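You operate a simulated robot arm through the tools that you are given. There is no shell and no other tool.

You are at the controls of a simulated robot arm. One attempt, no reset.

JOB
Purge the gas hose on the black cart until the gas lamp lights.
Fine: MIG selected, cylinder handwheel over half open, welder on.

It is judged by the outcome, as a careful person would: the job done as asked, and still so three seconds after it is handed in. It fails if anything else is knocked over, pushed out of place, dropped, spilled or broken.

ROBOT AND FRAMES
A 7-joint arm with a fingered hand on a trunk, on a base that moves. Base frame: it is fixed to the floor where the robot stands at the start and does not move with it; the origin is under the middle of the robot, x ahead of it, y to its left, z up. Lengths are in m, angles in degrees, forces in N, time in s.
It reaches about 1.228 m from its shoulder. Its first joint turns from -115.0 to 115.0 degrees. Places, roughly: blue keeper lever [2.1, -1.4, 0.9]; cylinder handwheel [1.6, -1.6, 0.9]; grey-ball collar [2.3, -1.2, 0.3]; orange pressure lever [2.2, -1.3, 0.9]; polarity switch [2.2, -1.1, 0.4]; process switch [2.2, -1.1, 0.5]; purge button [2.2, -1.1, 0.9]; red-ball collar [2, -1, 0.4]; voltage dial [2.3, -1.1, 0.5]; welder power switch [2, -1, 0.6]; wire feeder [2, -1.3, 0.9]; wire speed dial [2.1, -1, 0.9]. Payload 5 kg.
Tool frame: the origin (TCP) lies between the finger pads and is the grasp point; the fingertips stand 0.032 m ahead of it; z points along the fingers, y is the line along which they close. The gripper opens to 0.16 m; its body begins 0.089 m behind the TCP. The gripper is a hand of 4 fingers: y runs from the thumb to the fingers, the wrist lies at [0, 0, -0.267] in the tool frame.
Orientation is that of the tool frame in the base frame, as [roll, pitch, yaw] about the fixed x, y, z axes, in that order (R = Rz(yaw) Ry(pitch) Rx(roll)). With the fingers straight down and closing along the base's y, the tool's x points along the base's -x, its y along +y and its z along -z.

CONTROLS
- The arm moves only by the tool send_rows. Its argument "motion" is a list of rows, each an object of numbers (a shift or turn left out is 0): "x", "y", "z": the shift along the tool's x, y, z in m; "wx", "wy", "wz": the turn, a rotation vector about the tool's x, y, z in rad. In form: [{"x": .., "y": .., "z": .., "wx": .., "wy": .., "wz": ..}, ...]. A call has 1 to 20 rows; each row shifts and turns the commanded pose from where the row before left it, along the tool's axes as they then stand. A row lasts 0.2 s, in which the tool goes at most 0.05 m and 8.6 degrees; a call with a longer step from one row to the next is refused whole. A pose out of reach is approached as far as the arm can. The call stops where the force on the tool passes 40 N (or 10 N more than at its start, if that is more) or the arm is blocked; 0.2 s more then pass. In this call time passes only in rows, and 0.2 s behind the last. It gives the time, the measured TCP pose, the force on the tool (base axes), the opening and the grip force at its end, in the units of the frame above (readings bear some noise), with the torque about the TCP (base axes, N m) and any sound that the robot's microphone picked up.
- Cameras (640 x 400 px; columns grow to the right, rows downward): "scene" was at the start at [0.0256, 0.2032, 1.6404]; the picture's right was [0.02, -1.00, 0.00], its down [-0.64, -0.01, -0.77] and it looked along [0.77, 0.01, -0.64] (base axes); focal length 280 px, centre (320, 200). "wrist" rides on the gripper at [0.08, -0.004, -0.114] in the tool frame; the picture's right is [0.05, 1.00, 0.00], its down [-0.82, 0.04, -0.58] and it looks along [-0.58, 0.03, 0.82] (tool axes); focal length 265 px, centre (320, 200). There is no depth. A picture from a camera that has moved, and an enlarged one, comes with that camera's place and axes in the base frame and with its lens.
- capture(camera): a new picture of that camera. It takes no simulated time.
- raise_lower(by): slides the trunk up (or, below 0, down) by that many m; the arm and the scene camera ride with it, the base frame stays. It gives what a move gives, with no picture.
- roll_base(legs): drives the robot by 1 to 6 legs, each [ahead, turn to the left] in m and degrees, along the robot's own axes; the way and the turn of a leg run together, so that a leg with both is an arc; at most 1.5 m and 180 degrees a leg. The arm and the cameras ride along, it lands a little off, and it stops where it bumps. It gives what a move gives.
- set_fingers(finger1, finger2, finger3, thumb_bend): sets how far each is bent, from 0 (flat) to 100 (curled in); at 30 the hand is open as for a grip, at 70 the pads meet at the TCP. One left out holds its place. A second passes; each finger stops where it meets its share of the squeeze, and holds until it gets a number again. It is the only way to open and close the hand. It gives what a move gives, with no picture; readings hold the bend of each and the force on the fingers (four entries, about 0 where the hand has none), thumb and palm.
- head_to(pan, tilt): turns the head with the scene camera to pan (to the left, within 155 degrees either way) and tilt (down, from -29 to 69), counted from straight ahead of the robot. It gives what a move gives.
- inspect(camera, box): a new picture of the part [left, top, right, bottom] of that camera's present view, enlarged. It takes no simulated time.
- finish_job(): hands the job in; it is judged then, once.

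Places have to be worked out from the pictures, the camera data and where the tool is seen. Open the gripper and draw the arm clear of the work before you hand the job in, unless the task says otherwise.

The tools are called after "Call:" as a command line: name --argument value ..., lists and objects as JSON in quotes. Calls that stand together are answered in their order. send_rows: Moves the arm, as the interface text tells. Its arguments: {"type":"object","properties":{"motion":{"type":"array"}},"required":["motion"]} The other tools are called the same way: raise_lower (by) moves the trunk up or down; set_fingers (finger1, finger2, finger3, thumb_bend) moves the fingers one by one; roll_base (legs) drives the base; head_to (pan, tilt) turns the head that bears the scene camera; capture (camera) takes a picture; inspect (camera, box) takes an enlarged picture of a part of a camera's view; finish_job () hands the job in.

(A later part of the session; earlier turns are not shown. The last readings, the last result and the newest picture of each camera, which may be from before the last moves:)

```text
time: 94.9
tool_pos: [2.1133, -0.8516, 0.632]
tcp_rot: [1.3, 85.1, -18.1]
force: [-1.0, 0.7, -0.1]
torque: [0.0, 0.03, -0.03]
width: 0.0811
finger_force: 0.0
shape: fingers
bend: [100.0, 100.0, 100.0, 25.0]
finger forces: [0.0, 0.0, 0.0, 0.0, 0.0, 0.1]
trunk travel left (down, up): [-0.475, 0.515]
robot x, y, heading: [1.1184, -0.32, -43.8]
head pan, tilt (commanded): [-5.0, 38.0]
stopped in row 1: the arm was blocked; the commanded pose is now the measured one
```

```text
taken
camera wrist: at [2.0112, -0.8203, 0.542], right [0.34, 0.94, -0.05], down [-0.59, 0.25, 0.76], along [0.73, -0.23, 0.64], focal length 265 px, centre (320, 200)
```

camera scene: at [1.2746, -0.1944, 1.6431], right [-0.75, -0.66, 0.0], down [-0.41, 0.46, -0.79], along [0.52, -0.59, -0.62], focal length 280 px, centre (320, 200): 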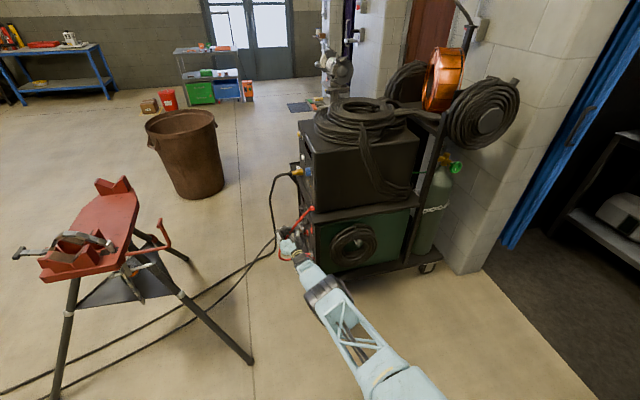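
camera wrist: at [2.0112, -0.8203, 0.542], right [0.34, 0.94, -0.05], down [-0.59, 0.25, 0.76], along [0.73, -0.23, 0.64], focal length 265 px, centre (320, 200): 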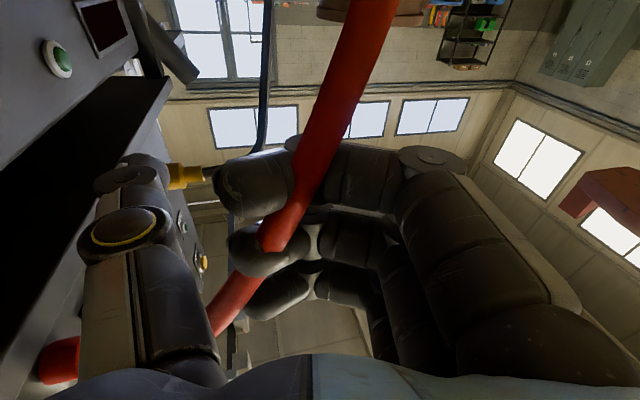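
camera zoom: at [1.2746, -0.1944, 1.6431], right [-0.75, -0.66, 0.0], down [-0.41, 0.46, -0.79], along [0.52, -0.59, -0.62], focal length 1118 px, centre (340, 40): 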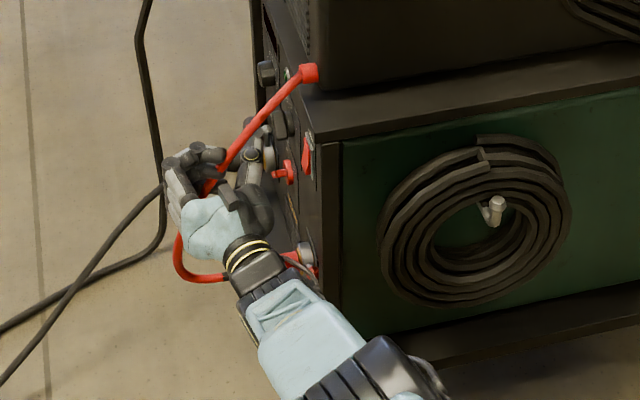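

Nothing on the cart shifted; the arm was simply near full stretch and jumped. I back the hand out along its axis, then bring the base closer and lower the trunk so the reach is comfortable.

Call:
send_rows --motion '[{"z": -0.04}, {"z": -0.04}, {"z": -0.04}, {"z": -0.04}, {"z": -0.04}, {"z": -0.03}]'

Call:
capture --camera "scene"

```text
time: 96.3
tool_pos: [1.8941, -0.7721, 0.6058]
tcp_rot: [1.9, 85.5, -17.5]
force: [-0.1, -1.1, -0.3]
torque: [-0.02, -0.03, -0.01]
width: 0.0812
finger_force: 0.1
shape: fingers
bend: [100.0, 100.0, 100.0, 25.0]
finger forces: [0.0, 0.0, 0.1, 0.0, 0.0, 0.1]
trunk travel left (down, up): [-0.475, 0.515]
robot x, y, heading: [1.1199, -0.3148, -43.6]
head pan, tilt (commanded): [-5.0, 38.0]
```

```text
taken
camera scene: at [1.2749, -0.1947, 1.6431], right [-0.75, -0.66, 0.0], down [-0.41, 0.46, -0.79], along [0.52, -0.59, -0.62], focal length 280 px, centre (320, 200)
```

scene: 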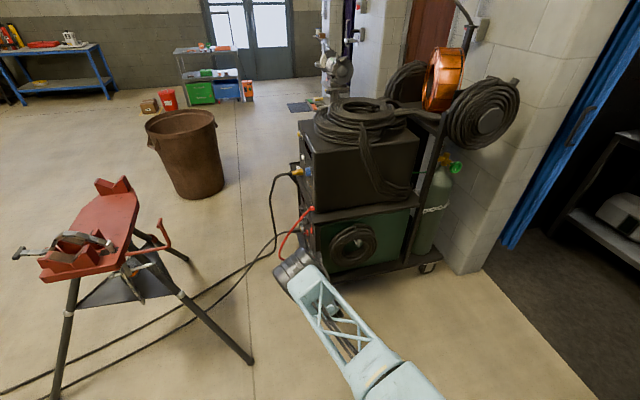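

The hand is back to the left of the cart. I level it, pull it further back and up, then drop the trunk 0.25 m and move the base 0.2 m closer.

Call:
send_rows --motion '[{"wy": 0.078}, {"z": -0.045}, {"z": -0.045}, {"z": -0.045}, {"z": -0.045}, {"x": -0.048}, {"x": -0.048}, {"x": -0.048}, {"x": -0.048}]'

Call:
raise_lower --by -0.25

Call:
roll_base --legs '[[0.2, 0]]'

Call:
capture --camera "scene"

Call:
capture --camera "wrist"

```text
time: 98.3
tool_pos: [1.7227, -0.7125, 0.7998]
tcp_rot: [110.8, 89.8, 91.4]
force: [-0.8, -0.3, -0.1]
torque: [0.0, -0.03, 0.01]
width: 0.0813
finger_force: 0.1
shape: fingers
bend: [100.0, 100.0, 100.0, 25.0]
finger forces: [0.0, 0.0, 0.1, 0.0, 0.0, 0.0]
trunk travel left (down, up): [-0.475, 0.515]
robot x, y, heading: [1.1211, -0.3118, -43.8]
head pan, tilt (commanded): [-5.0, 38.0]
```

```text
time: 100.9
tool_pos: [1.7222, -0.713, 0.5511]
tcp_rot: [100.2, 89.9, 80.9]
force: [0.2, -0.6, 0.1]
torque: [0.0, 0.04, 0.01]
width: 0.081
finger_force: 0.1
shape: fingers
bend: [100.0, 100.0, 100.0, 25.0]
finger forces: [0.1, 0.1, 0.0, 0.0, 0.0, 0.0]
trunk travel left (down, up): [-0.225, 0.765]
robot x, y, heading: [1.1219, -0.3205, -43.8]
head pan, tilt (commanded): [-5.0, 38.0]
```

```text
time: 102.5
tool_pos: [1.8694, -0.8517, 0.5496]
tcp_rot: [100.1, 89.8, 80.8]
force: [-0.4, 0.1, -0.3]
torque: [-0.02, 0.03, -0.03]
width: 0.081
finger_force: 0.0
shape: fingers
bend: [100.0, 100.0, 100.0, 25.0]
finger forces: [0.0, 0.0, 0.0, 0.0, 0.0, 0.0]
trunk travel left (down, up): [-0.225, 0.765]
robot x, y, heading: [1.2664, -0.4573, -43.6]
head pan, tilt (commanded): [-5.0, 38.0]
```

```text
taken
camera scene: at [1.421, -0.3344, 1.3931], right [-0.75, -0.66, 0.0], down [-0.41, 0.46, -0.79], along [0.52, -0.59, -0.62], focal length 280 px, centre (320, 200)
```

scene: 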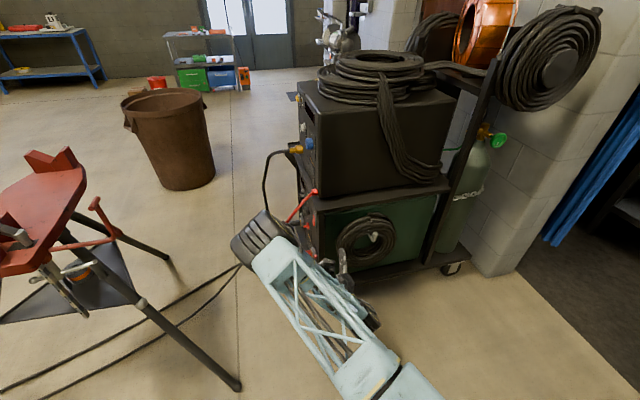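

```text
taken
camera wrist: at [1.7614, -0.8189, 0.4711], right [0.33, 0.94, -0.05], down [-0.53, 0.23, 0.82], along [0.78, -0.24, 0.58], focal length 265 px, centre (320, 200)
```

wrist: 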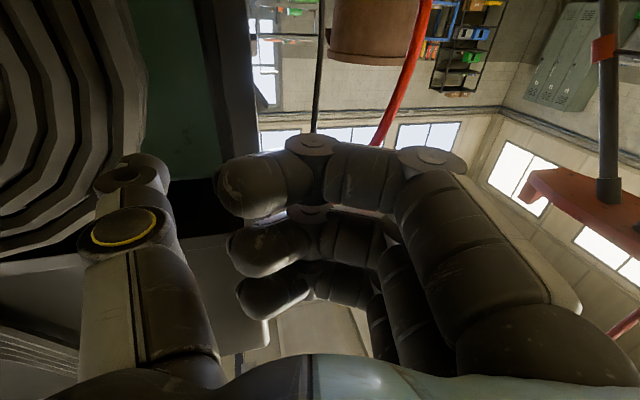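

Reach is now more comfortable. I repeat the approach: outward 0.105 m, then along the panel, stopping short of the rocker to check.

Call:
send_rows --motion '[{"y": 0.0347, "z": 0.006}, {"y": 0.0347, "z": 0.006}, {"y": 0.0347, "z": 0.006}, {"z": 0.042, "y": -0.0073, "x": 0.001}, {"z": 0.042, "y": -0.0073, "x": 0.001}, {"z": 0.042, "y": -0.0073, "x": 0.001}]'

Call:
capture --camera "wrist"

Call:
capture --camera "scene"

```text
time: 103.9
tool_pos: [2.0332, -0.8223, 0.5457]
tcp_rot: [116.7, 89.8, 97.5]
force: [-0.2, 0.1, -0.6]
torque: [0.0, -0.03, -0.04]
width: 0.0811
finger_force: 0.0
shape: fingers
bend: [100.0, 100.0, 100.0, 25.0]
finger forces: [0.0, 0.0, 0.1, 0.0, 0.0, 0.0]
trunk travel left (down, up): [-0.225, 0.765]
robot x, y, heading: [1.2684, -0.4547, -43.6]
head pan, tilt (commanded): [-5.0, 38.0]
```

```text
taken
camera wrist: at [1.9248, -0.7893, 0.4667], right [0.33, 0.94, -0.05], down [-0.53, 0.23, 0.82], along [0.78, -0.24, 0.58], focal length 265 px, centre (320, 200)
```

wrist: 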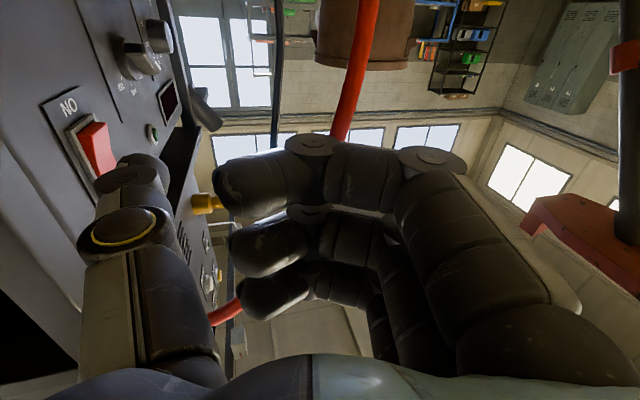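

```text
taken
camera scene: at [1.4212, -0.3345, 1.3931], right [-0.75, -0.66, 0.0], down [-0.41, 0.46, -0.79], along [0.52, -0.59, -0.62], focal length 280 px, centre (320, 200)
```

scene: 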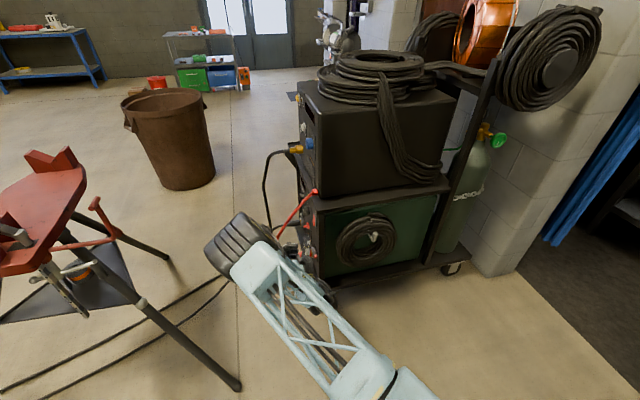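

Same place as before, with the elbow well bent this time. I move the last 4 cm along the panel and check.

Call:
send_rows --motion '[{"z": 0.0208, "y": -0.0036, "x": 0.002}, {"z": 0.0208, "y": -0.0036, "x": 0.001}]'

Call:
capture --camera "wrist"

Call:
inspect --camera "wrist" --box '[0, 40, 240, 240]'

```text
time: 104.5
tool_pos: [2.071, -0.8406, 0.5436]
tcp_rot: [101.9, 89.8, 82.8]
force: [-0.3, -0.5, -0.2]
torque: [-0.02, -0.02, 0.02]
width: 0.081
finger_force: 0.0
shape: fingers
bend: [100.0, 100.0, 100.0, 25.0]
finger forces: [0.0, 0.0, 0.0, 0.0, 0.0, 0.0]
trunk travel left (down, up): [-0.225, 0.765]
robot x, y, heading: [1.2692, -0.4556, -43.6]
head pan, tilt (commanded): [-5.0, 38.0]
```

```text
taken
camera wrist: at [1.9622, -0.8089, 0.4638], right [0.33, 0.94, -0.05], down [-0.53, 0.23, 0.82], along [0.78, -0.24, 0.58], focal length 265 px, centre (320, 200)
```

wrist: 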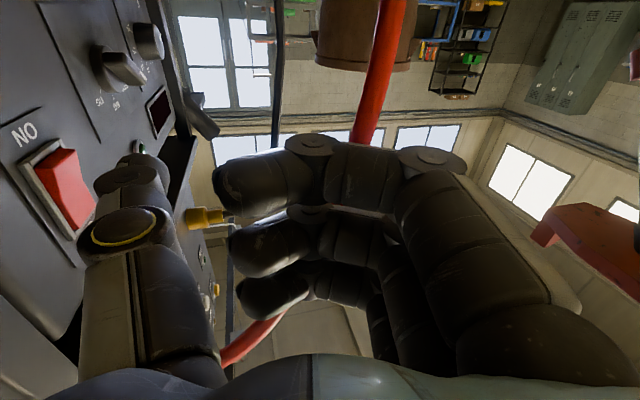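

```text
2.00 times, centred on (120, 140) of wrist
camera zoom: at [1.9622, -0.8089, 0.4638], right [0.33, 0.94, -0.05], down [-0.53, 0.23, 0.82], along [0.78, -0.24, 0.58], focal length 531 px, centre (720, 320)
```

zoom: 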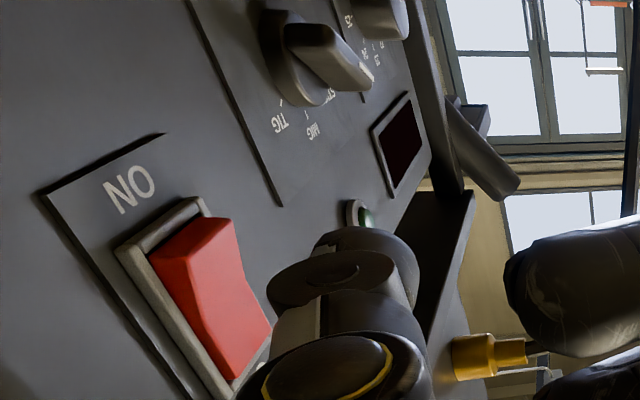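

The thumb tip is right in front of the rocker's ON half (rocker spans z≈0.536–0.587, tip at z≈0.544). I push straight toward the panel in small steps.

Call:
send_rows --motion '[{"y": -0.0196, "z": -0.0038}, {"y": -0.0069, "z": -0.0013}, {"y": -0.0059, "z": -0.0011}]'

Call:
inspect --camera "wrist" --box '[0, 40, 240, 240]'

```text
time: 105.3
tool_pos: [2.0529, -0.8702, 0.5438]
tcp_rot: [102.3, 89.8, 82.9]
force: [0.1, 0.4, 0.1]
torque: [0.0, -0.03, -0.03]
width: 0.0812
finger_force: 0.1
shape: fingers
bend: [100.0, 100.0, 100.0, 25.0]
finger forces: [0.0, 0.0, 0.1, 0.1, 0.0, 0.1]
trunk travel left (down, up): [-0.225, 0.765]
robot x, y, heading: [1.2654, -0.4587, -43.4]
head pan, tilt (commanded): [-5.0, 38.0]
```

```text
2.00 times, centred on (120, 140) of wrist
camera zoom: at [1.9446, -0.8384, 0.4648], right [0.33, 0.94, -0.05], down [-0.53, 0.23, 0.82], along [0.78, -0.24, 0.58], focal length 531 px, centre (720, 320)
```

zoom: 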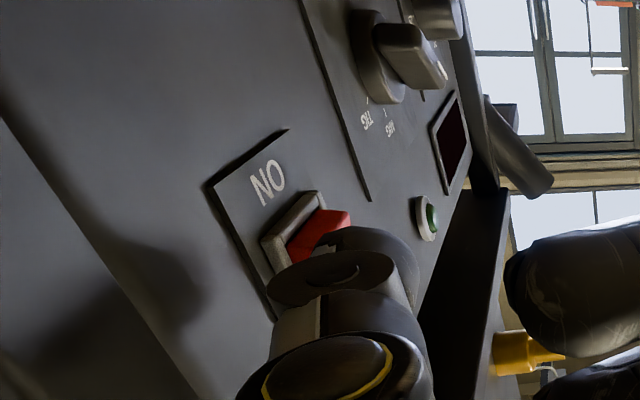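

No contact yet. I continue in 6 mm steps.

Call:
send_rows --motion '[{"y": -0.0059, "z": -0.0011}, {"y": -0.0059, "z": -0.0011}]'

Call:
inspect --camera "wrist" --box '[0, 40, 240, 240]'

```text
time: 105.9
tool_pos: [2.0469, -0.8818, 0.5438]
tcp_rot: [101.2, 89.8, 81.9]
force: [0.7, -0.1, 0.4]
torque: [0.01, -0.02, -0.02]
width: 0.081
finger_force: 0.1
shape: fingers
bend: [100.0, 100.0, 100.0, 25.0]
finger forces: [0.0, 0.0, 0.0, 0.1, 0.0, 0.0]
trunk travel left (down, up): [-0.225, 0.765]
robot x, y, heading: [1.2672, -0.4573, -43.8]
head pan, tilt (commanded): [-5.0, 38.0]
```

```text
2.00 times, centred on (120, 140) of wrist
camera zoom: at [1.9387, -0.8486, 0.4651], right [0.33, 0.94, -0.05], down [-0.53, 0.23, 0.82], along [0.78, -0.24, 0.58], focal length 531 px, centre (720, 320)
```

zoom: 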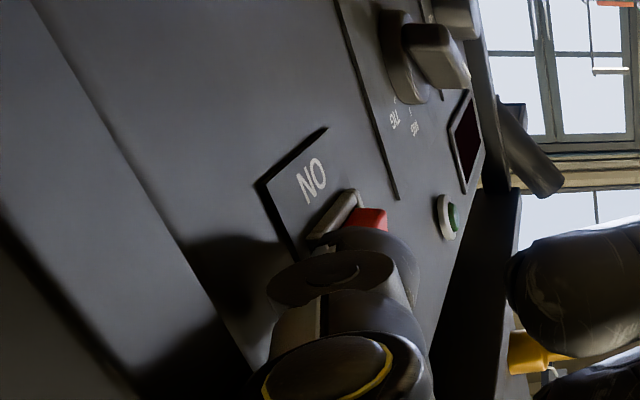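

Triangulating from the last views, the rocker spans L≈0–0.023 and its ON half z≈0.545–0.57, so the thumb is ~1 cm low and ~1.5 cm short. I back off 2.5 cm, correct, and look again.

Call:
send_rows --motion '[{"y": 0.0265, "z": 0.005}, {"x": -0.01, "z": 0.0157, "y": -0.003}]'

Call:
inspect --camera "wrist" --box '[0, 40, 240, 240]'

```text
time: 106.5
tool_pos: [2.0745, -0.8656, 0.5558]
tcp_rot: [107.8, 89.8, 88.5]
force: [0.9, 0.1, -0.1]
torque: [-0.04, -0.01, -0.02]
width: 0.0812
finger_force: 0.0
shape: fingers
bend: [100.0, 100.0, 100.0, 25.0]
finger forces: [0.0, 0.1, 0.1, 0.0, 0.1, 0.0]
trunk travel left (down, up): [-0.225, 0.765]
robot x, y, heading: [1.2655, -0.4556, -43.5]
head pan, tilt (commanded): [-5.0, 38.0]
```

```text
2.00 times, centred on (120, 140) of wrist
camera zoom: at [1.966, -0.8327, 0.4755], right [0.33, 0.94, -0.05], down [-0.53, 0.23, 0.82], along [0.78, -0.24, 0.58], focal length 531 px, centre (720, 320)
```

zoom: 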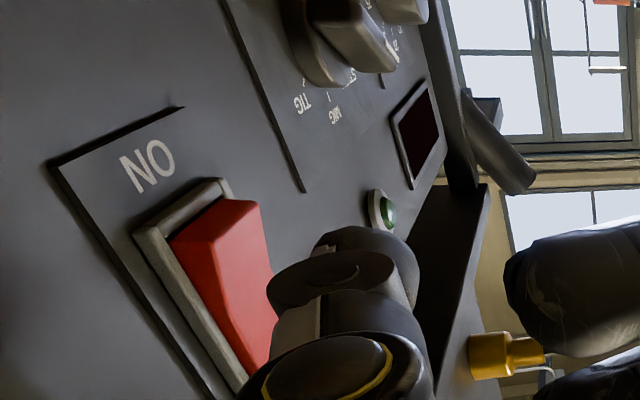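

The tip now lies in front of the ON half. I push toward the panel in small steps.

Call:
send_rows --motion '[{"y": -0.0098, "z": -0.0019}, {"y": -0.0069, "z": -0.0013}, {"y": -0.0059, "z": -0.0011}]'

Call:
inspect --camera "wrist" --box '[0, 40, 240, 240]'

```text
time: 107.3
tool_pos: [2.0637, -0.886, 0.5554]
tcp_rot: [96.3, 89.8, 77.0]
force: [1.2, 1.1, 0.1]
torque: [-0.04, -0.02, 0.07]
width: 0.0806
finger_force: 0.5
shape: fingers
bend: [100.0, 100.0, 100.0, 26.0]
finger forces: [0.1, 0.0, 0.1, 0.1, 1.4, 0.1]
trunk travel left (down, up): [-0.225, 0.765]
robot x, y, heading: [1.2686, -0.4577, -43.7]
head pan, tilt (commanded): [-5.0, 38.0]
```

```text
2.00 times, centred on (120, 140) of wrist
camera zoom: at [1.9548, -0.8529, 0.4756], right [0.33, 0.94, -0.05], down [-0.53, 0.23, 0.82], along [0.78, -0.24, 0.58], focal length 531 px, centre (720, 320)
```

zoom: 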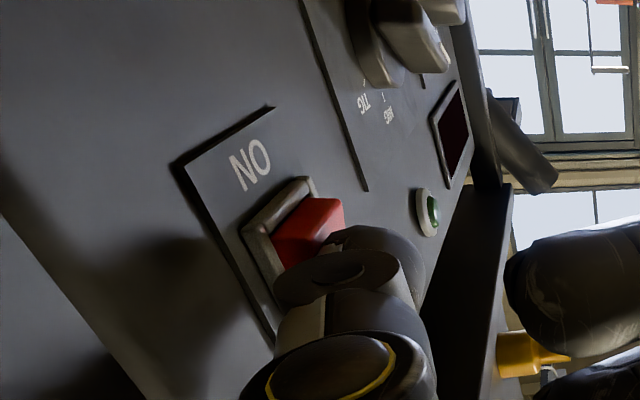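

Contact on the thumb (1.4 N). I press on further, listening for a click.

Call:
send_rows --motion '[{"y": -0.0059, "z": -0.0011}, {"y": -0.0059, "z": -0.0011}]'

Call:
inspect --camera "wrist" --box '[0, 40, 240, 240]'

```text
time: 107.9
tool_pos: [2.0575, -0.8947, 0.5534]
tcp_rot: [93.4, 89.7, 74.3]
force: [3.4, 9.2, -0.8]
torque: [-0.01, 0.01, 0.09]
width: 0.0774
finger_force: 4.2
shape: fingers
bend: [100.0, 100.0, 100.0, 28.0]
finger forces: [0.0, 0.0, 0.0, 0.0, 9.3, 0.0]
trunk travel left (down, up): [-0.225, 0.765]
robot x, y, heading: [1.2644, -0.4583, -43.4]
head pan, tilt (commanded): [-5.0, 38.0]
heard: click
```

```text
2.00 times, centred on (120, 140) of wrist
camera zoom: at [1.9492, -0.8618, 0.4747], right [0.33, 0.94, -0.05], down [-0.53, 0.23, 0.82], along [0.78, -0.24, 0.58], focal length 531 px, centre (720, 320)
```

zoom: 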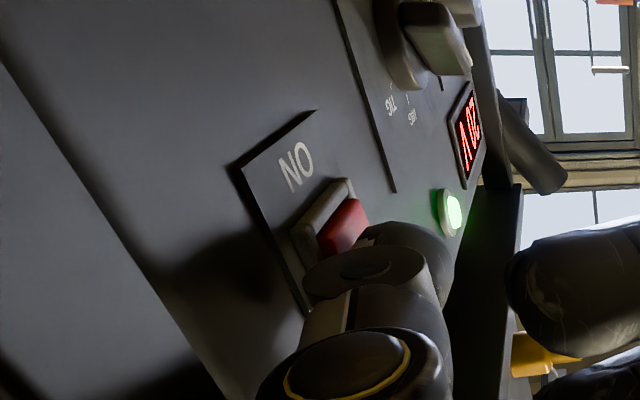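

Click heard: the display and green lamp are lit, so the welder is on. I back the thumb off the panel and out to the left.

Call:
send_rows --motion '[{"y": 0.0196, "z": 0.0038}, {"y": 0.0295, "z": 0.0057}]'

Call:
inspect --camera "wrist" --box '[0, 0, 260, 200]'

Call:
send_rows --motion '[{"z": -0.042, "y": 0.0073}, {"z": -0.042, "y": 0.0073}, {"z": -0.042, "y": 0.0073}, {"z": -0.042, "y": 0.0073}]'

Call:
capture --camera "wrist"

Call:
inspect --camera "wrist" --box '[60, 0, 260, 150]'

```text
time: 108.5
tool_pos: [2.0824, -0.8555, 0.5556]
tcp_rot: [101.9, 89.8, 82.5]
force: [0.2, 0.2, 0.3]
torque: [0.0, 0.01, 0.04]
width: 0.0811
finger_force: 0.0
shape: fingers
bend: [100.0, 100.0, 100.0, 25.0]
finger forces: [0.0, 0.0, 0.0, 0.0, 0.1, 0.0]
trunk travel left (down, up): [-0.225, 0.765]
robot x, y, heading: [1.267, -0.4538, -43.9]
head pan, tilt (commanded): [-5.0, 38.0]
```

```text
2.00 times, centred on (130, 100) of wrist
camera zoom: at [1.9732, -0.8218, 0.4751], right [0.33, 0.94, -0.05], down [-0.53, 0.23, 0.82], along [0.78, -0.24, 0.58], focal length 531 px, centre (700, 400)
```

zoom: 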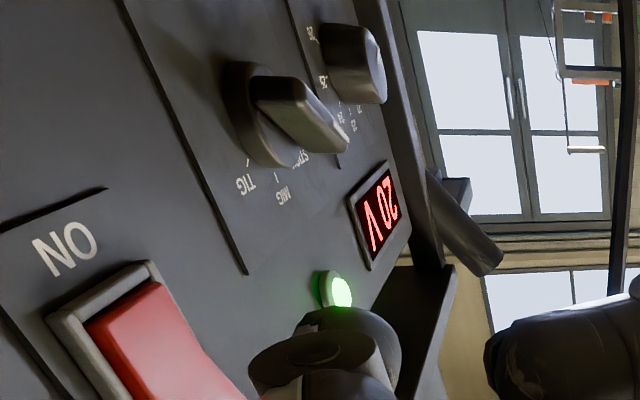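

```text
time: 109.5
tool_pos: [1.9326, -0.769, 0.5535]
tcp_rot: [98.2, 89.8, 78.9]
force: [-0.2, 0.1, -0.3]
torque: [-0.01, -0.01, 0.02]
width: 0.0807
finger_force: 0.1
shape: fingers
bend: [100.0, 100.0, 100.0, 25.0]
finger forces: [0.0, 0.0, 0.0, 0.0, 0.1, 0.0]
trunk travel left (down, up): [-0.225, 0.765]
robot x, y, heading: [1.2697, -0.4592, -43.6]
head pan, tilt (commanded): [-5.0, 38.0]
```

```text
taken
camera wrist: at [1.8239, -0.7355, 0.4739], right [0.33, 0.94, -0.05], down [-0.53, 0.23, 0.82], along [0.78, -0.24, 0.58], focal length 265 px, centre (320, 200)
```

wrist: 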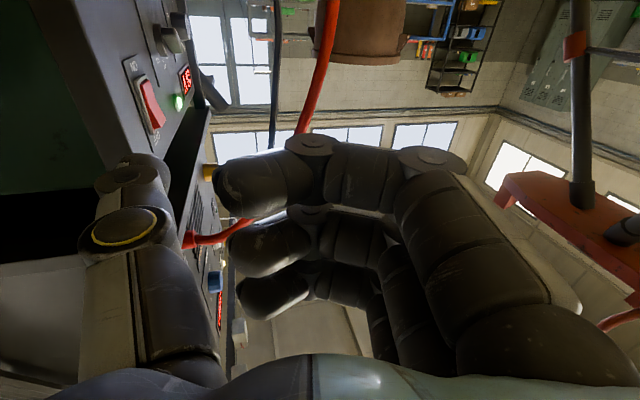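

```text
2.67 times, centred on (160, 75) of wrist
camera zoom: at [1.8239, -0.7355, 0.4739], right [0.33, 0.94, -0.05], down [-0.53, 0.23, 0.82], along [0.78, -0.24, 0.58], focal length 708 px, centre (747, 533)
```

zoom: 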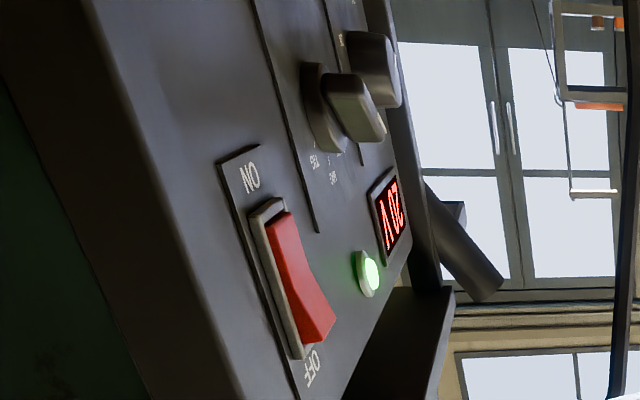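

Rocker is now firmly ON (display "20 V"). For the process knob I need the base closer, so I look down to judge the base's size and the free floor near the cart and tripod.

Call:
head_to --pan 0 --tilt 69

Call:
capture --camera "scene"

Call:
head_to --pan 40 --tilt 60

Call:
capture --camera "scene"

```text
time: 110.5
tool_pos: [1.9323, -0.7693, 0.5521]
tcp_rot: [106.2, 89.8, 87.0]
force: [0.3, 1.0, -0.5]
torque: [-0.01, -0.01, 0.01]
width: 0.081
finger_force: 0.0
shape: fingers
bend: [100.0, 100.0, 100.0, 25.0]
finger forces: [0.0, 0.0, 0.1, 0.1, 0.1, 0.1]
trunk travel left (down, up): [-0.225, 0.765]
robot x, y, heading: [1.2674, -0.4566, -43.9]
head pan, tilt (commanded): [0.0, 68.8]
```

```text
taken
camera scene: at [1.4048, -0.3084, 1.354], right [-0.69, -0.72, 0.0], down [-0.67, 0.64, -0.36], along [0.26, -0.25, -0.93], focal length 280 px, centre (320, 200)
```

scene: 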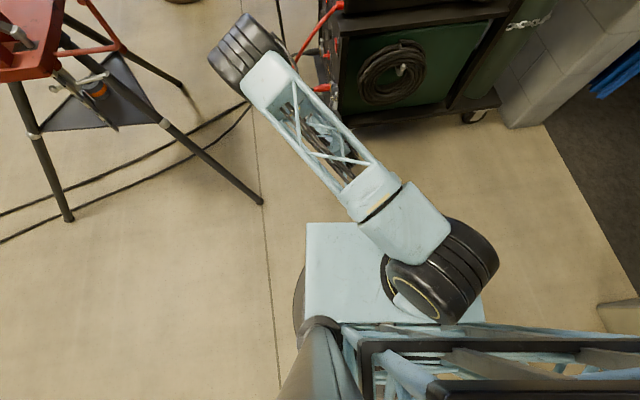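

```text
time: 111.6
tool_pos: [1.9324, -0.7689, 0.5533]
tcp_rot: [106.3, 89.8, 87.0]
force: [-1.1, 1.0, 0.3]
torque: [0.0, 0.02, 0.0]
width: 0.0811
finger_force: 0.0
shape: fingers
bend: [100.0, 100.0, 100.0, 25.0]
finger forces: [0.0, 0.0, 0.0, 0.0, 0.0, 0.0]
trunk travel left (down, up): [-0.225, 0.765]
robot x, y, heading: [1.2641, -0.4577, -43.5]
head pan, tilt (commanded): [40.0, 60.0]
```

```text
taken
camera scene: at [1.4309, -0.2741, 1.3633], right [-0.06, -1.0, 0.0], down [-0.86, 0.06, -0.5], along [0.5, -0.03, -0.87], focal length 280 px, centre (320, 200)
```

scene: 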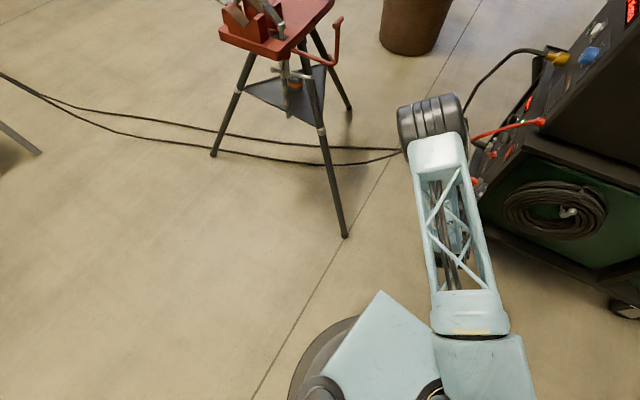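

The base is about 0.32 m in radius, so there is room to close in ~0.12 m. I move the hand outward and up first, clear of hose and cart, then drive.

Call:
send_rows --motion '[{"y": 0.048, "z": 0.0095}, {"y": 0.048, "z": 0.0095}, {"y": 0.048, "z": 0.0095}, {"x": -0.048}, {"x": -0.048}, {"x": -0.048}]'

Call:
roll_base --legs '[[0.12, 0]]'

Call:
head_to --pan 15 --tilt 35

Call:
capture --camera "scene"

```text
time: 113.0
tool_pos: [2.0092, -0.6414, 0.6982]
tcp_rot: [-52.3, 90.0, -71.7]
force: [1.2, -0.2, -0.2]
torque: [-0.01, -0.01, 0.0]
width: 0.0809
finger_force: 0.0
shape: fingers
bend: [100.0, 100.0, 100.0, 25.0]
finger forces: [0.0, 0.1, 0.0, 0.0, 0.0, 0.1]
trunk travel left (down, up): [-0.225, 0.765]
robot x, y, heading: [1.2675, -0.4578, -43.8]
head pan, tilt (commanded): [40.0, 60.0]
```

```text
time: 114.2
tool_pos: [2.0952, -0.724, 0.6978]
tcp_rot: [100.2, 89.9, 80.9]
force: [-0.4, 0.5, 0.4]
torque: [0.01, 0.02, 0.04]
width: 0.0811
finger_force: 0.0
shape: fingers
bend: [100.0, 100.0, 100.0, 25.0]
finger forces: [0.0, 0.1, 0.0, 0.0, 0.1, 0.0]
trunk travel left (down, up): [-0.225, 0.765]
robot x, y, heading: [1.3541, -0.5387, -43.7]
head pan, tilt (commanded): [40.0, 60.0]
```

```text
time: 115.1
tool_pos: [2.0941, -0.7246, 0.6982]
tcp_rot: [101.6, 89.9, 82.4]
force: [-0.3, -0.5, -0.2]
torque: [0.0, 0.01, 0.0]
width: 0.0809
finger_force: 0.0
shape: fingers
bend: [100.0, 100.0, 100.0, 25.0]
finger forces: [0.1, 0.1, 0.0, 0.0, 0.1, 0.0]
trunk travel left (down, up): [-0.225, 0.765]
robot x, y, heading: [1.3515, -0.5385, -43.7]
head pan, tilt (commanded): [15.0, 35.0]
```

```text
taken
camera scene: at [1.5277, -0.394, 1.3976], right [-0.48, -0.88, 0.0], down [-0.5, 0.27, -0.82], along [0.72, -0.39, -0.57], focal length 280 px, centre (320, 200)
```

scene: 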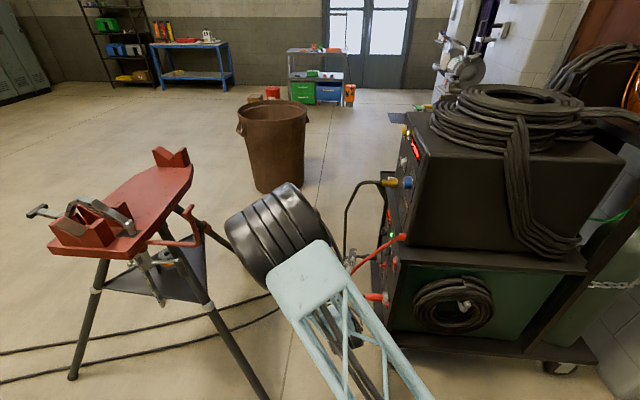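

The elbow hangs not far from the vise, so I yaw the hand about its wrist (keeping the wrist in place) to heading about -75°.

Call:
send_rows --motion '[{"wx": 0.122, "y": -0.0325, "z": -0.002}, {"wx": 0.122, "y": -0.0325, "z": -0.002}, {"wx": 0.122, "y": -0.0325, "z": -0.002}, {"wx": 0.122, "y": -0.0325, "z": -0.002}, {"wx": 0.122, "y": -0.0325, "z": -0.002}, {"wx": 0.122, "y": -0.0325, "z": -0.002}, {"wx": 0.122, "y": -0.0325, "z": -0.002}, {"wx": 0.122, "y": -0.0325, "z": -0.002}]'

Call:
capture --camera "scene"

Call:
capture --camera "wrist"

```text
time: 116.9
tool_pos: [1.91, -0.8931, 0.6965]
tcp_rot: [160.8, 89.8, 85.6]
force: [-0.2, -0.2, -0.3]
torque: [0.03, -0.03, 0.02]
width: 0.0812
finger_force: 0.1
shape: fingers
bend: [100.0, 100.0, 100.0, 25.0]
finger forces: [0.0, 0.0, 0.0, 0.0, 0.0, 0.1]
trunk travel left (down, up): [-0.225, 0.765]
robot x, y, heading: [1.3508, -0.5381, -43.2]
head pan, tilt (commanded): [15.0, 35.0]
```

```text
taken
camera scene: at [1.5277, -0.394, 1.3976], right [-0.48, -0.88, 0.0], down [-0.5, 0.27, -0.82], along [0.72, -0.39, -0.57], focal length 280 px, centre (320, 200)
```

scene: 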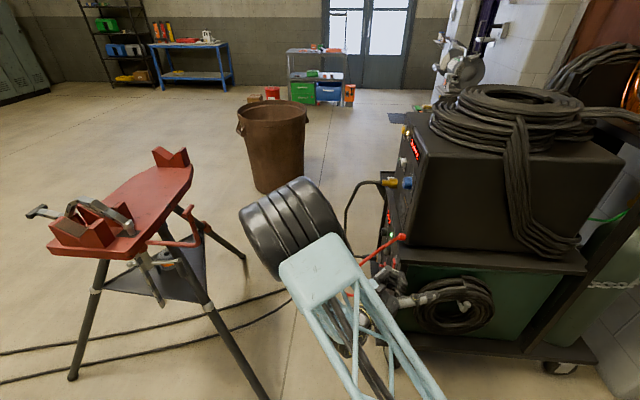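

```text
taken
camera wrist: at [1.8772, -0.7852, 0.6183], right [0.97, 0.25, -0.05], down [-0.11, 0.57, 0.82], along [0.24, -0.78, 0.57], focal length 265 px, centre (320, 200)
```

wrist: 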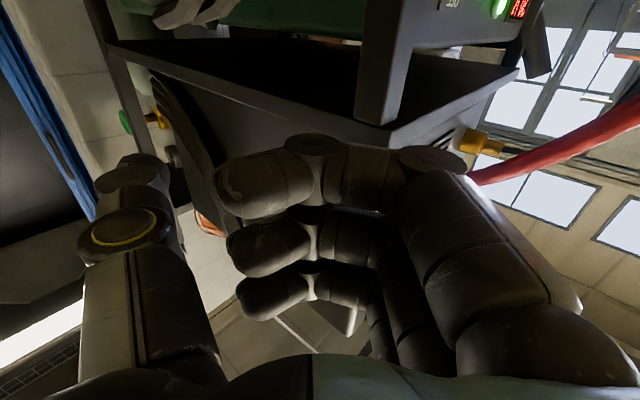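

The hand now points at heading -75°. I move it outward, then across in front of the cart above the hose, with the wrist clear of the vise.

Call:
send_rows --motion '[{"y": 0.0264, "z": -0.0266}, {"y": 0.0264, "z": -0.0266}, {"y": 0.0264, "z": -0.0266}, {"y": 0.0264, "z": -0.0266}, {"y": 0.0304, "z": 0.0302}, {"y": 0.0304, "z": 0.0302}, {"y": 0.0304, "z": 0.0302}]'

Call:
capture --camera "scene"

Call:
capture --camera "wrist"

```text
time: 118.5
tool_pos: [2.0985, -0.8288, 0.6975]
tcp_rot: [159.3, 89.9, 84.2]
force: [-0.8, 0.1, 0.2]
torque: [0.05, 0.01, 0.0]
width: 0.0807
finger_force: 0.0
shape: fingers
bend: [100.0, 100.0, 100.0, 25.0]
finger forces: [0.0, 0.1, 0.0, 0.0, 0.0, 0.1]
trunk travel left (down, up): [-0.225, 0.765]
robot x, y, heading: [1.3522, -0.5371, -43.4]
head pan, tilt (commanded): [15.0, 35.0]
```

```text
taken
camera scene: at [1.5274, -0.3936, 1.3976], right [-0.48, -0.88, 0.0], down [-0.5, 0.27, -0.82], along [0.72, -0.39, -0.57], focal length 280 px, centre (320, 200)
```

scene: 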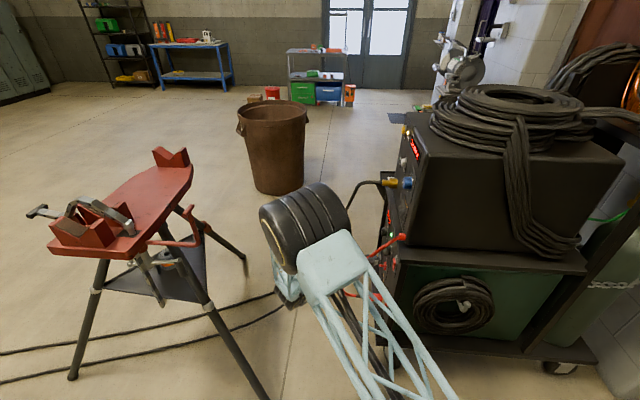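

```text
taken
camera wrist: at [2.0651, -0.7204, 0.6178], right [0.97, 0.26, -0.05], down [-0.11, 0.57, 0.82], along [0.24, -0.78, 0.58], focal length 265 px, centre (320, 200)
```

wrist: 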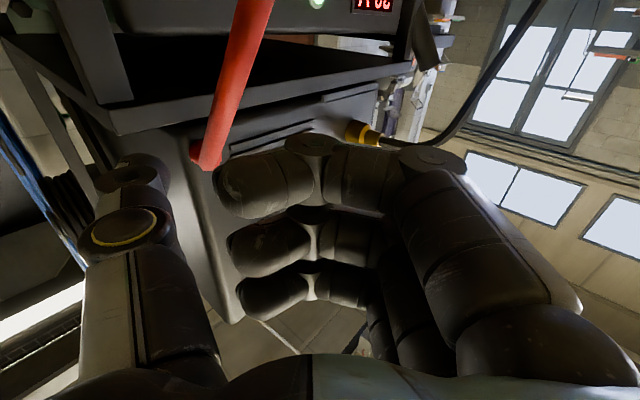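

Clear so far. I note the black torch cable hangs at about L 0.2, N 0.27, so I stop at L≈0.11, pitch the hand 25° down and lower it there, keeping between hose and cable.

Call:
send_rows --motion '[{"y": 0.0257, "z": 0.0256}, {"y": 0.0257, "z": 0.0256}, {"y": 0.0257, "z": 0.0256}, {"y": 0.0257, "z": 0.0256}, {"wy": 0.109}, {"wy": 0.109}, {"wy": 0.109}, {"wy": 0.109}]'

Call:
capture --camera "scene"

Call:
capture --camera "wrist"

```text
time: 120.3
tool_pos: [2.2222, -0.9006, 0.6984]
tcp_rot: [179.9, 64.8, 104.8]
force: [0.4, 0.4, -0.2]
torque: [-0.04, 0.0, -0.05]
width: 0.081
finger_force: 0.1
shape: fingers
bend: [100.0, 100.0, 100.0, 25.0]
finger forces: [0.1, 0.0, 0.0, 0.0, 0.0, 0.1]
trunk travel left (down, up): [-0.225, 0.765]
robot x, y, heading: [1.3527, -0.5389, -43.4]
head pan, tilt (commanded): [15.0, 35.0]
```

```text
taken
camera scene: at [1.5279, -0.394, 1.3976], right [-0.48, -0.88, 0.0], down [-0.5, 0.27, -0.82], along [0.72, -0.39, -0.57], focal length 280 px, centre (320, 200)
```

scene: 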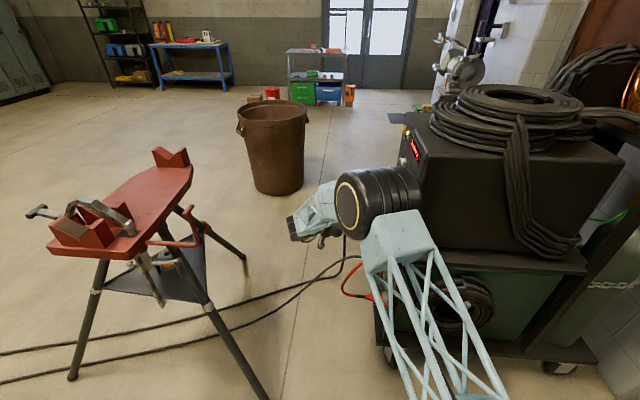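

```text
taken
camera wrist: at [2.1844, -0.7698, 0.6745], right [0.96, 0.28, -0.05], down [0.0, 0.18, 0.98], along [0.28, -0.94, 0.17], focal length 265 px, centre (320, 200)
```

wrist: 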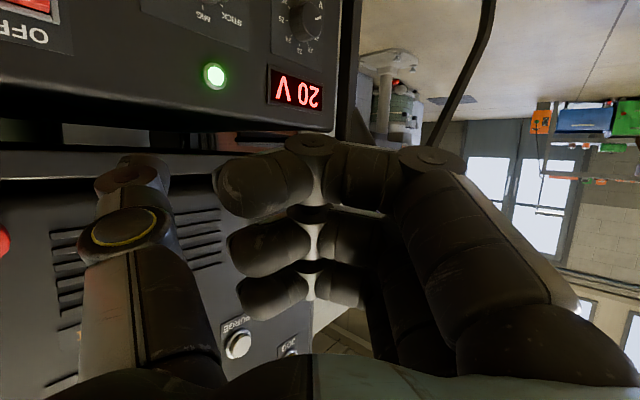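

Good: the wrist camera now faces the panel from the front (upside down), elbow clear left of the cart. I lower the hand 0.14 m and look at the knob.

Call:
send_rows --motion '[{"x": 0.0415, "z": 0.0194}, {"x": 0.0415, "z": 0.0194}, {"x": 0.0415, "z": 0.0194}]'

Call:
capture --camera "wrist"

Call:
capture --camera "scene"

```text
time: 121.1
tool_pos: [2.2231, -0.9003, 0.5594]
tcp_rot: [179.7, 64.8, 104.5]
force: [-1.1, -0.8, 0.5]
torque: [0.02, 0.0, -0.01]
width: 0.0813
finger_force: 0.1
shape: fingers
bend: [100.0, 100.0, 100.0, 25.0]
finger forces: [0.0, 0.0, 0.0, 0.0, 0.1, 0.1]
trunk travel left (down, up): [-0.225, 0.765]
robot x, y, heading: [1.3531, -0.5434, -43.6]
head pan, tilt (commanded): [15.0, 35.0]
```

```text
taken
camera wrist: at [2.1845, -0.7698, 0.5364], right [0.96, 0.28, -0.04], down [-0.01, 0.18, 0.98], along [0.28, -0.94, 0.18], focal length 265 px, centre (320, 200)
```

wrist: 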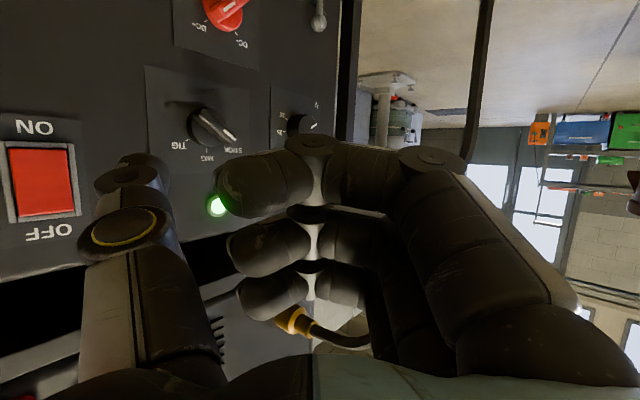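

```text
taken
camera scene: at [1.5274, -0.394, 1.3977], right [-0.48, -0.88, 0.0], down [-0.5, 0.27, -0.82], along [0.72, -0.39, -0.57], focal length 280 px, centre (320, 200)
```

scene: 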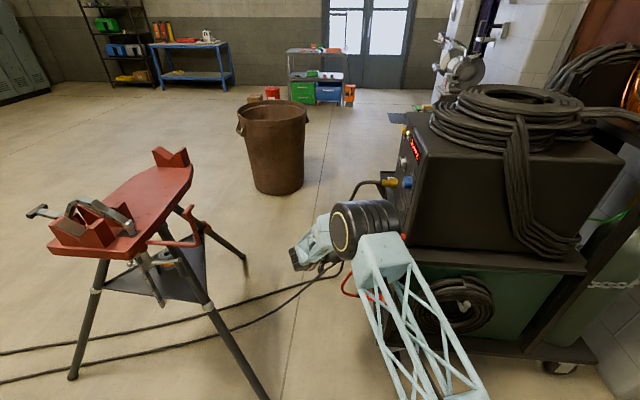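

The knob comes into clear view at about (215,125). I enlarge it to fix its setting and geometry.

Call:
inspect --camera "wrist" --box '[140, 60, 280, 190]'

```text
3.08 times, centred on (210, 125) of wrist
camera zoom: at [2.1845, -0.7698, 0.5364], right [0.96, 0.28, -0.04], down [-0.01, 0.18, 0.98], along [0.28, -0.94, 0.18], focal length 817 px, centre (658, 431)
```

zoom: 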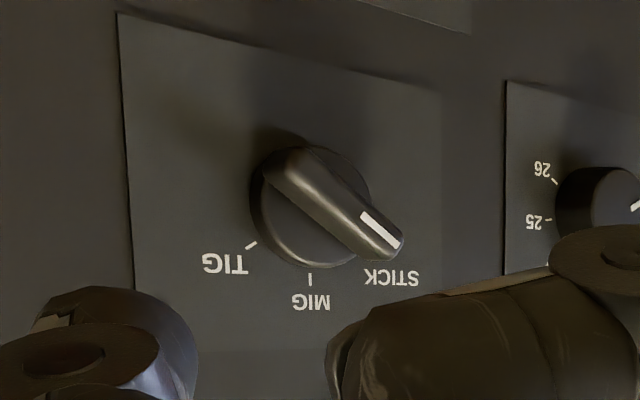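

It is set to STICK, knob centre about L 0.126, z 0.515. I will push the bar's lower-right half with the thumb toward +L so the pointer swings up to MIG. First I bring the thumb close, to the right of the knob.

Call:
send_rows --motion '[{"x": 0.0046, "y": -0.0116, "z": 0.0242}, {"x": 0.0046, "y": -0.0116, "z": 0.0242}]'

Call:
capture --camera "wrist"

Call:
inspect --camera "wrist" --box '[60, 40, 260, 220]'

```text
time: 121.7
tool_pos: [2.2111, -0.9439, 0.5323]
tcp_rot: [179.9, 64.9, 104.7]
force: [-0.1, -0.9, 0.1]
torque: [0.01, 0.01, -0.01]
width: 0.0808
finger_force: 0.1
shape: fingers
bend: [100.0, 100.0, 100.0, 25.0]
finger forces: [0.1, 0.0, 0.0, 0.0, 0.0, 0.0]
trunk travel left (down, up): [-0.225, 0.765]
robot x, y, heading: [1.3521, -0.5399, -43.6]
head pan, tilt (commanded): [15.0, 35.0]
```

```text
taken
camera wrist: at [2.1718, -0.8135, 0.5088], right [0.96, 0.28, -0.05], down [-0.01, 0.18, 0.98], along [0.28, -0.94, 0.18], focal length 265 px, centre (320, 200)
```

wrist: 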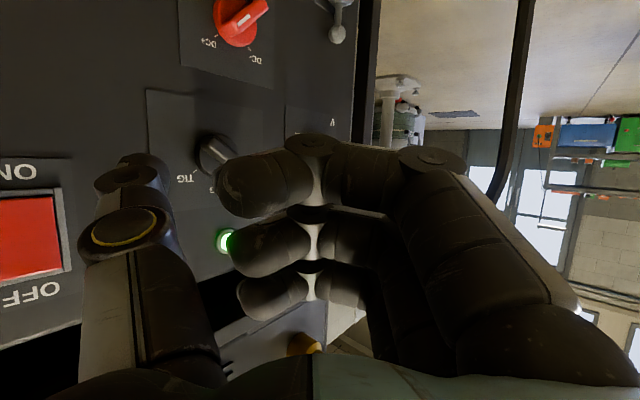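

```text
2.22 times, centred on (160, 130) of wrist
camera zoom: at [2.1718, -0.8135, 0.5088], right [0.96, 0.28, -0.05], down [-0.01, 0.18, 0.98], along [0.28, -0.94, 0.18], focal length 590 px, centre (676, 356)
```

zoom: 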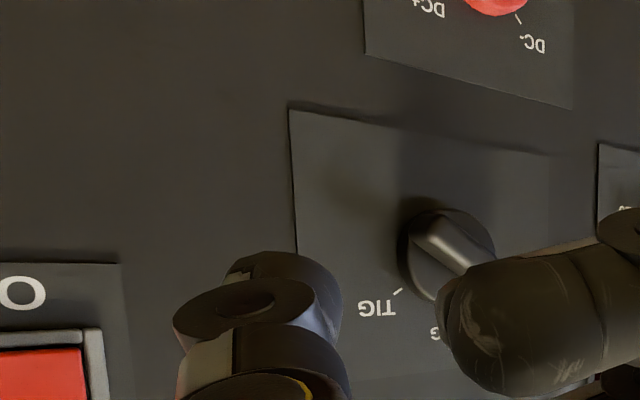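

The thumb is right of the knob (in the panel's sense). I bring it to bar depth: about 2.3 cm nearer the panel, 1.6 cm lower.

Call:
send_rows --motion '[{"x": 0.0024, "y": -0.0043, "z": 0.0143}, {"x": 0.0024, "y": -0.0043, "z": 0.0143}]'

Call:
inspect --camera "wrist" --box '[60, 40, 260, 220]'

```text
time: 122.3
tool_pos: [2.2079, -0.97, 0.5152]
tcp_rot: [179.8, 64.9, 104.6]
force: [0.1, -0.8, 0.4]
torque: [0.04, -0.01, -0.02]
width: 0.0811
finger_force: 0.1
shape: fingers
bend: [100.0, 100.0, 100.0, 25.0]
finger forces: [0.0, 0.0, 0.0, 0.0, 0.0, 0.0]
trunk travel left (down, up): [-0.225, 0.765]
robot x, y, heading: [1.3499, -0.5371, -43.6]
head pan, tilt (commanded): [15.0, 35.0]
```

```text
2.22 times, centred on (160, 130) of wrist
camera zoom: at [2.1692, -0.8401, 0.4917], right [0.96, 0.28, -0.05], down [-0.01, 0.18, 0.98], along [0.28, -0.94, 0.18], focal length 590 px, centre (676, 356)
```

zoom: 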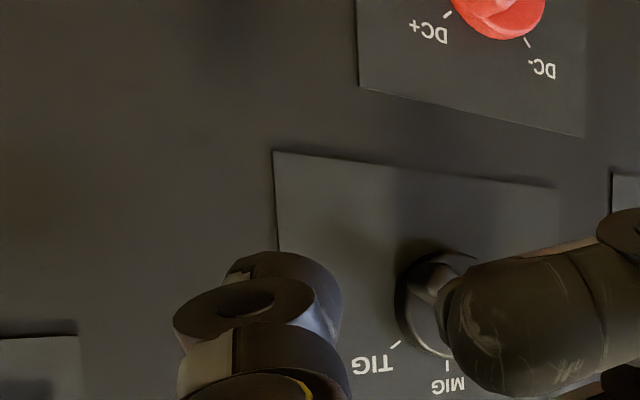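

Thumb tip and the bar's end are level in the picture, with about 2 cm between them. I slide the thumb toward +L in steps.

Call:
send_rows --motion '[{"x": -0.0045, "y": 0.0107, "z": 0.0095}, {"x": -0.0015, "y": 0.0036, "z": 0.0032}]'

Call:
inspect --camera "wrist" --box '[60, 40, 260, 220]'

```text
time: 122.9
tool_pos: [2.2257, -0.9813, 0.5139]
tcp_rot: [179.9, 64.8, 104.8]
force: [-0.2, 1.4, 0.1]
torque: [-0.02, -0.03, -0.01]
width: 0.081
finger_force: 0.1
shape: fingers
bend: [100.0, 100.0, 100.0, 25.0]
finger forces: [0.0, 0.1, 0.0, 0.0, 0.0, 0.1]
trunk travel left (down, up): [-0.225, 0.765]
robot x, y, heading: [1.3504, -0.5385, -43.7]
head pan, tilt (commanded): [15.0, 35.0]
```

```text
2.22 times, centred on (160, 130) of wrist
camera zoom: at [2.1865, -0.8498, 0.4912], right [0.96, 0.28, -0.05], down [-0.01, 0.18, 0.98], along [0.28, -0.94, 0.17], focal length 590 px, centre (676, 356)
```

zoom: 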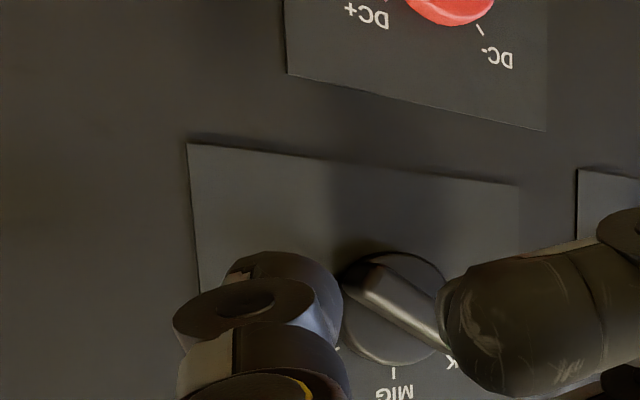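

The thumb's flank is about to meet the bar's end. I continue in 5 mm steps.

Call:
send_rows --motion '[{"x": -0.0015, "y": 0.0036, "z": 0.0032}, {"x": -0.0015, "y": 0.0036, "z": 0.0032}]'

Call:
inspect --camera "wrist" --box '[60, 40, 260, 220]'

```text
time: 123.5
tool_pos: [2.2347, -0.9861, 0.5143]
tcp_rot: [179.9, 64.8, 104.5]
force: [-0.6, 0.2, -0.1]
torque: [-0.02, -0.04, 0.0]
width: 0.081
finger_force: 0.1
shape: fingers
bend: [100.0, 100.0, 100.0, 25.0]
finger forces: [0.0, 0.0, 0.0, 0.0, 0.1, 0.1]
trunk travel left (down, up): [-0.225, 0.765]
robot x, y, heading: [1.3539, -0.535, -43.6]
head pan, tilt (commanded): [15.0, 35.0]
```

```text
2.22 times, centred on (160, 130) of wrist
camera zoom: at [2.1954, -0.8547, 0.4911], right [0.96, 0.28, -0.05], down [-0.01, 0.18, 0.98], along [0.28, -0.94, 0.17], focal length 590 px, centre (676, 356)
```

zoom: 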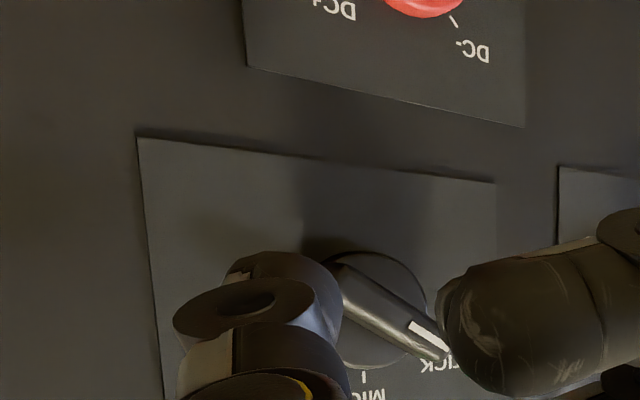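

The bar's face stands only ~2.5 cm proud, so the thumb passed in front of it. I back off 3 cm, then go deeper toward the panel in small steps until I feel it.

Call:
send_rows --motion '[{"x": 0.009, "y": -0.0214, "z": -0.019}, {"x": -0.0036, "y": -0.0084, "z": 0.0077}, {"x": -0.0012, "y": -0.0028, "z": 0.0026}]'

Call:
inspect --camera "wrist" --box '[60, 40, 260, 220]'

```text
time: 124.3
tool_pos: [2.1987, -0.9849, 0.5148]
tcp_rot: [179.9, 64.9, 104.8]
force: [0.4, -0.4, -0.2]
torque: [0.01, 0.0, 0.03]
width: 0.0808
finger_force: 0.0
shape: fingers
bend: [100.0, 100.0, 100.0, 25.0]
finger forces: [0.1, 0.0, 0.0, 0.0, 0.1, 0.0]
trunk travel left (down, up): [-0.225, 0.765]
robot x, y, heading: [1.3529, -0.5371, -43.4]
head pan, tilt (commanded): [15.0, 35.0]
```

```text
2.22 times, centred on (160, 130) of wrist
camera zoom: at [2.1606, -0.8539, 0.4918], right [0.96, 0.28, -0.05], down [-0.01, 0.18, 0.98], along [0.28, -0.94, 0.17], focal length 590 px, centre (676, 356)
```

zoom: 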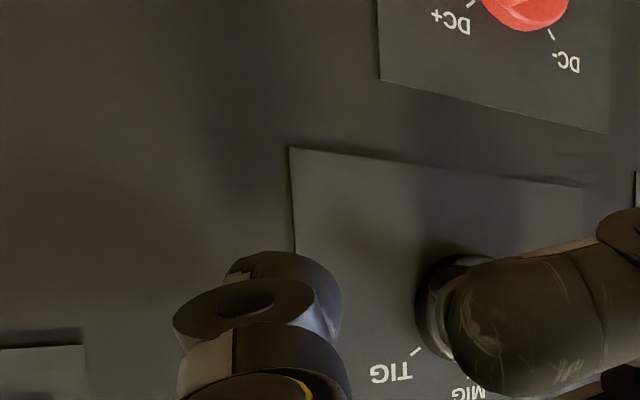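

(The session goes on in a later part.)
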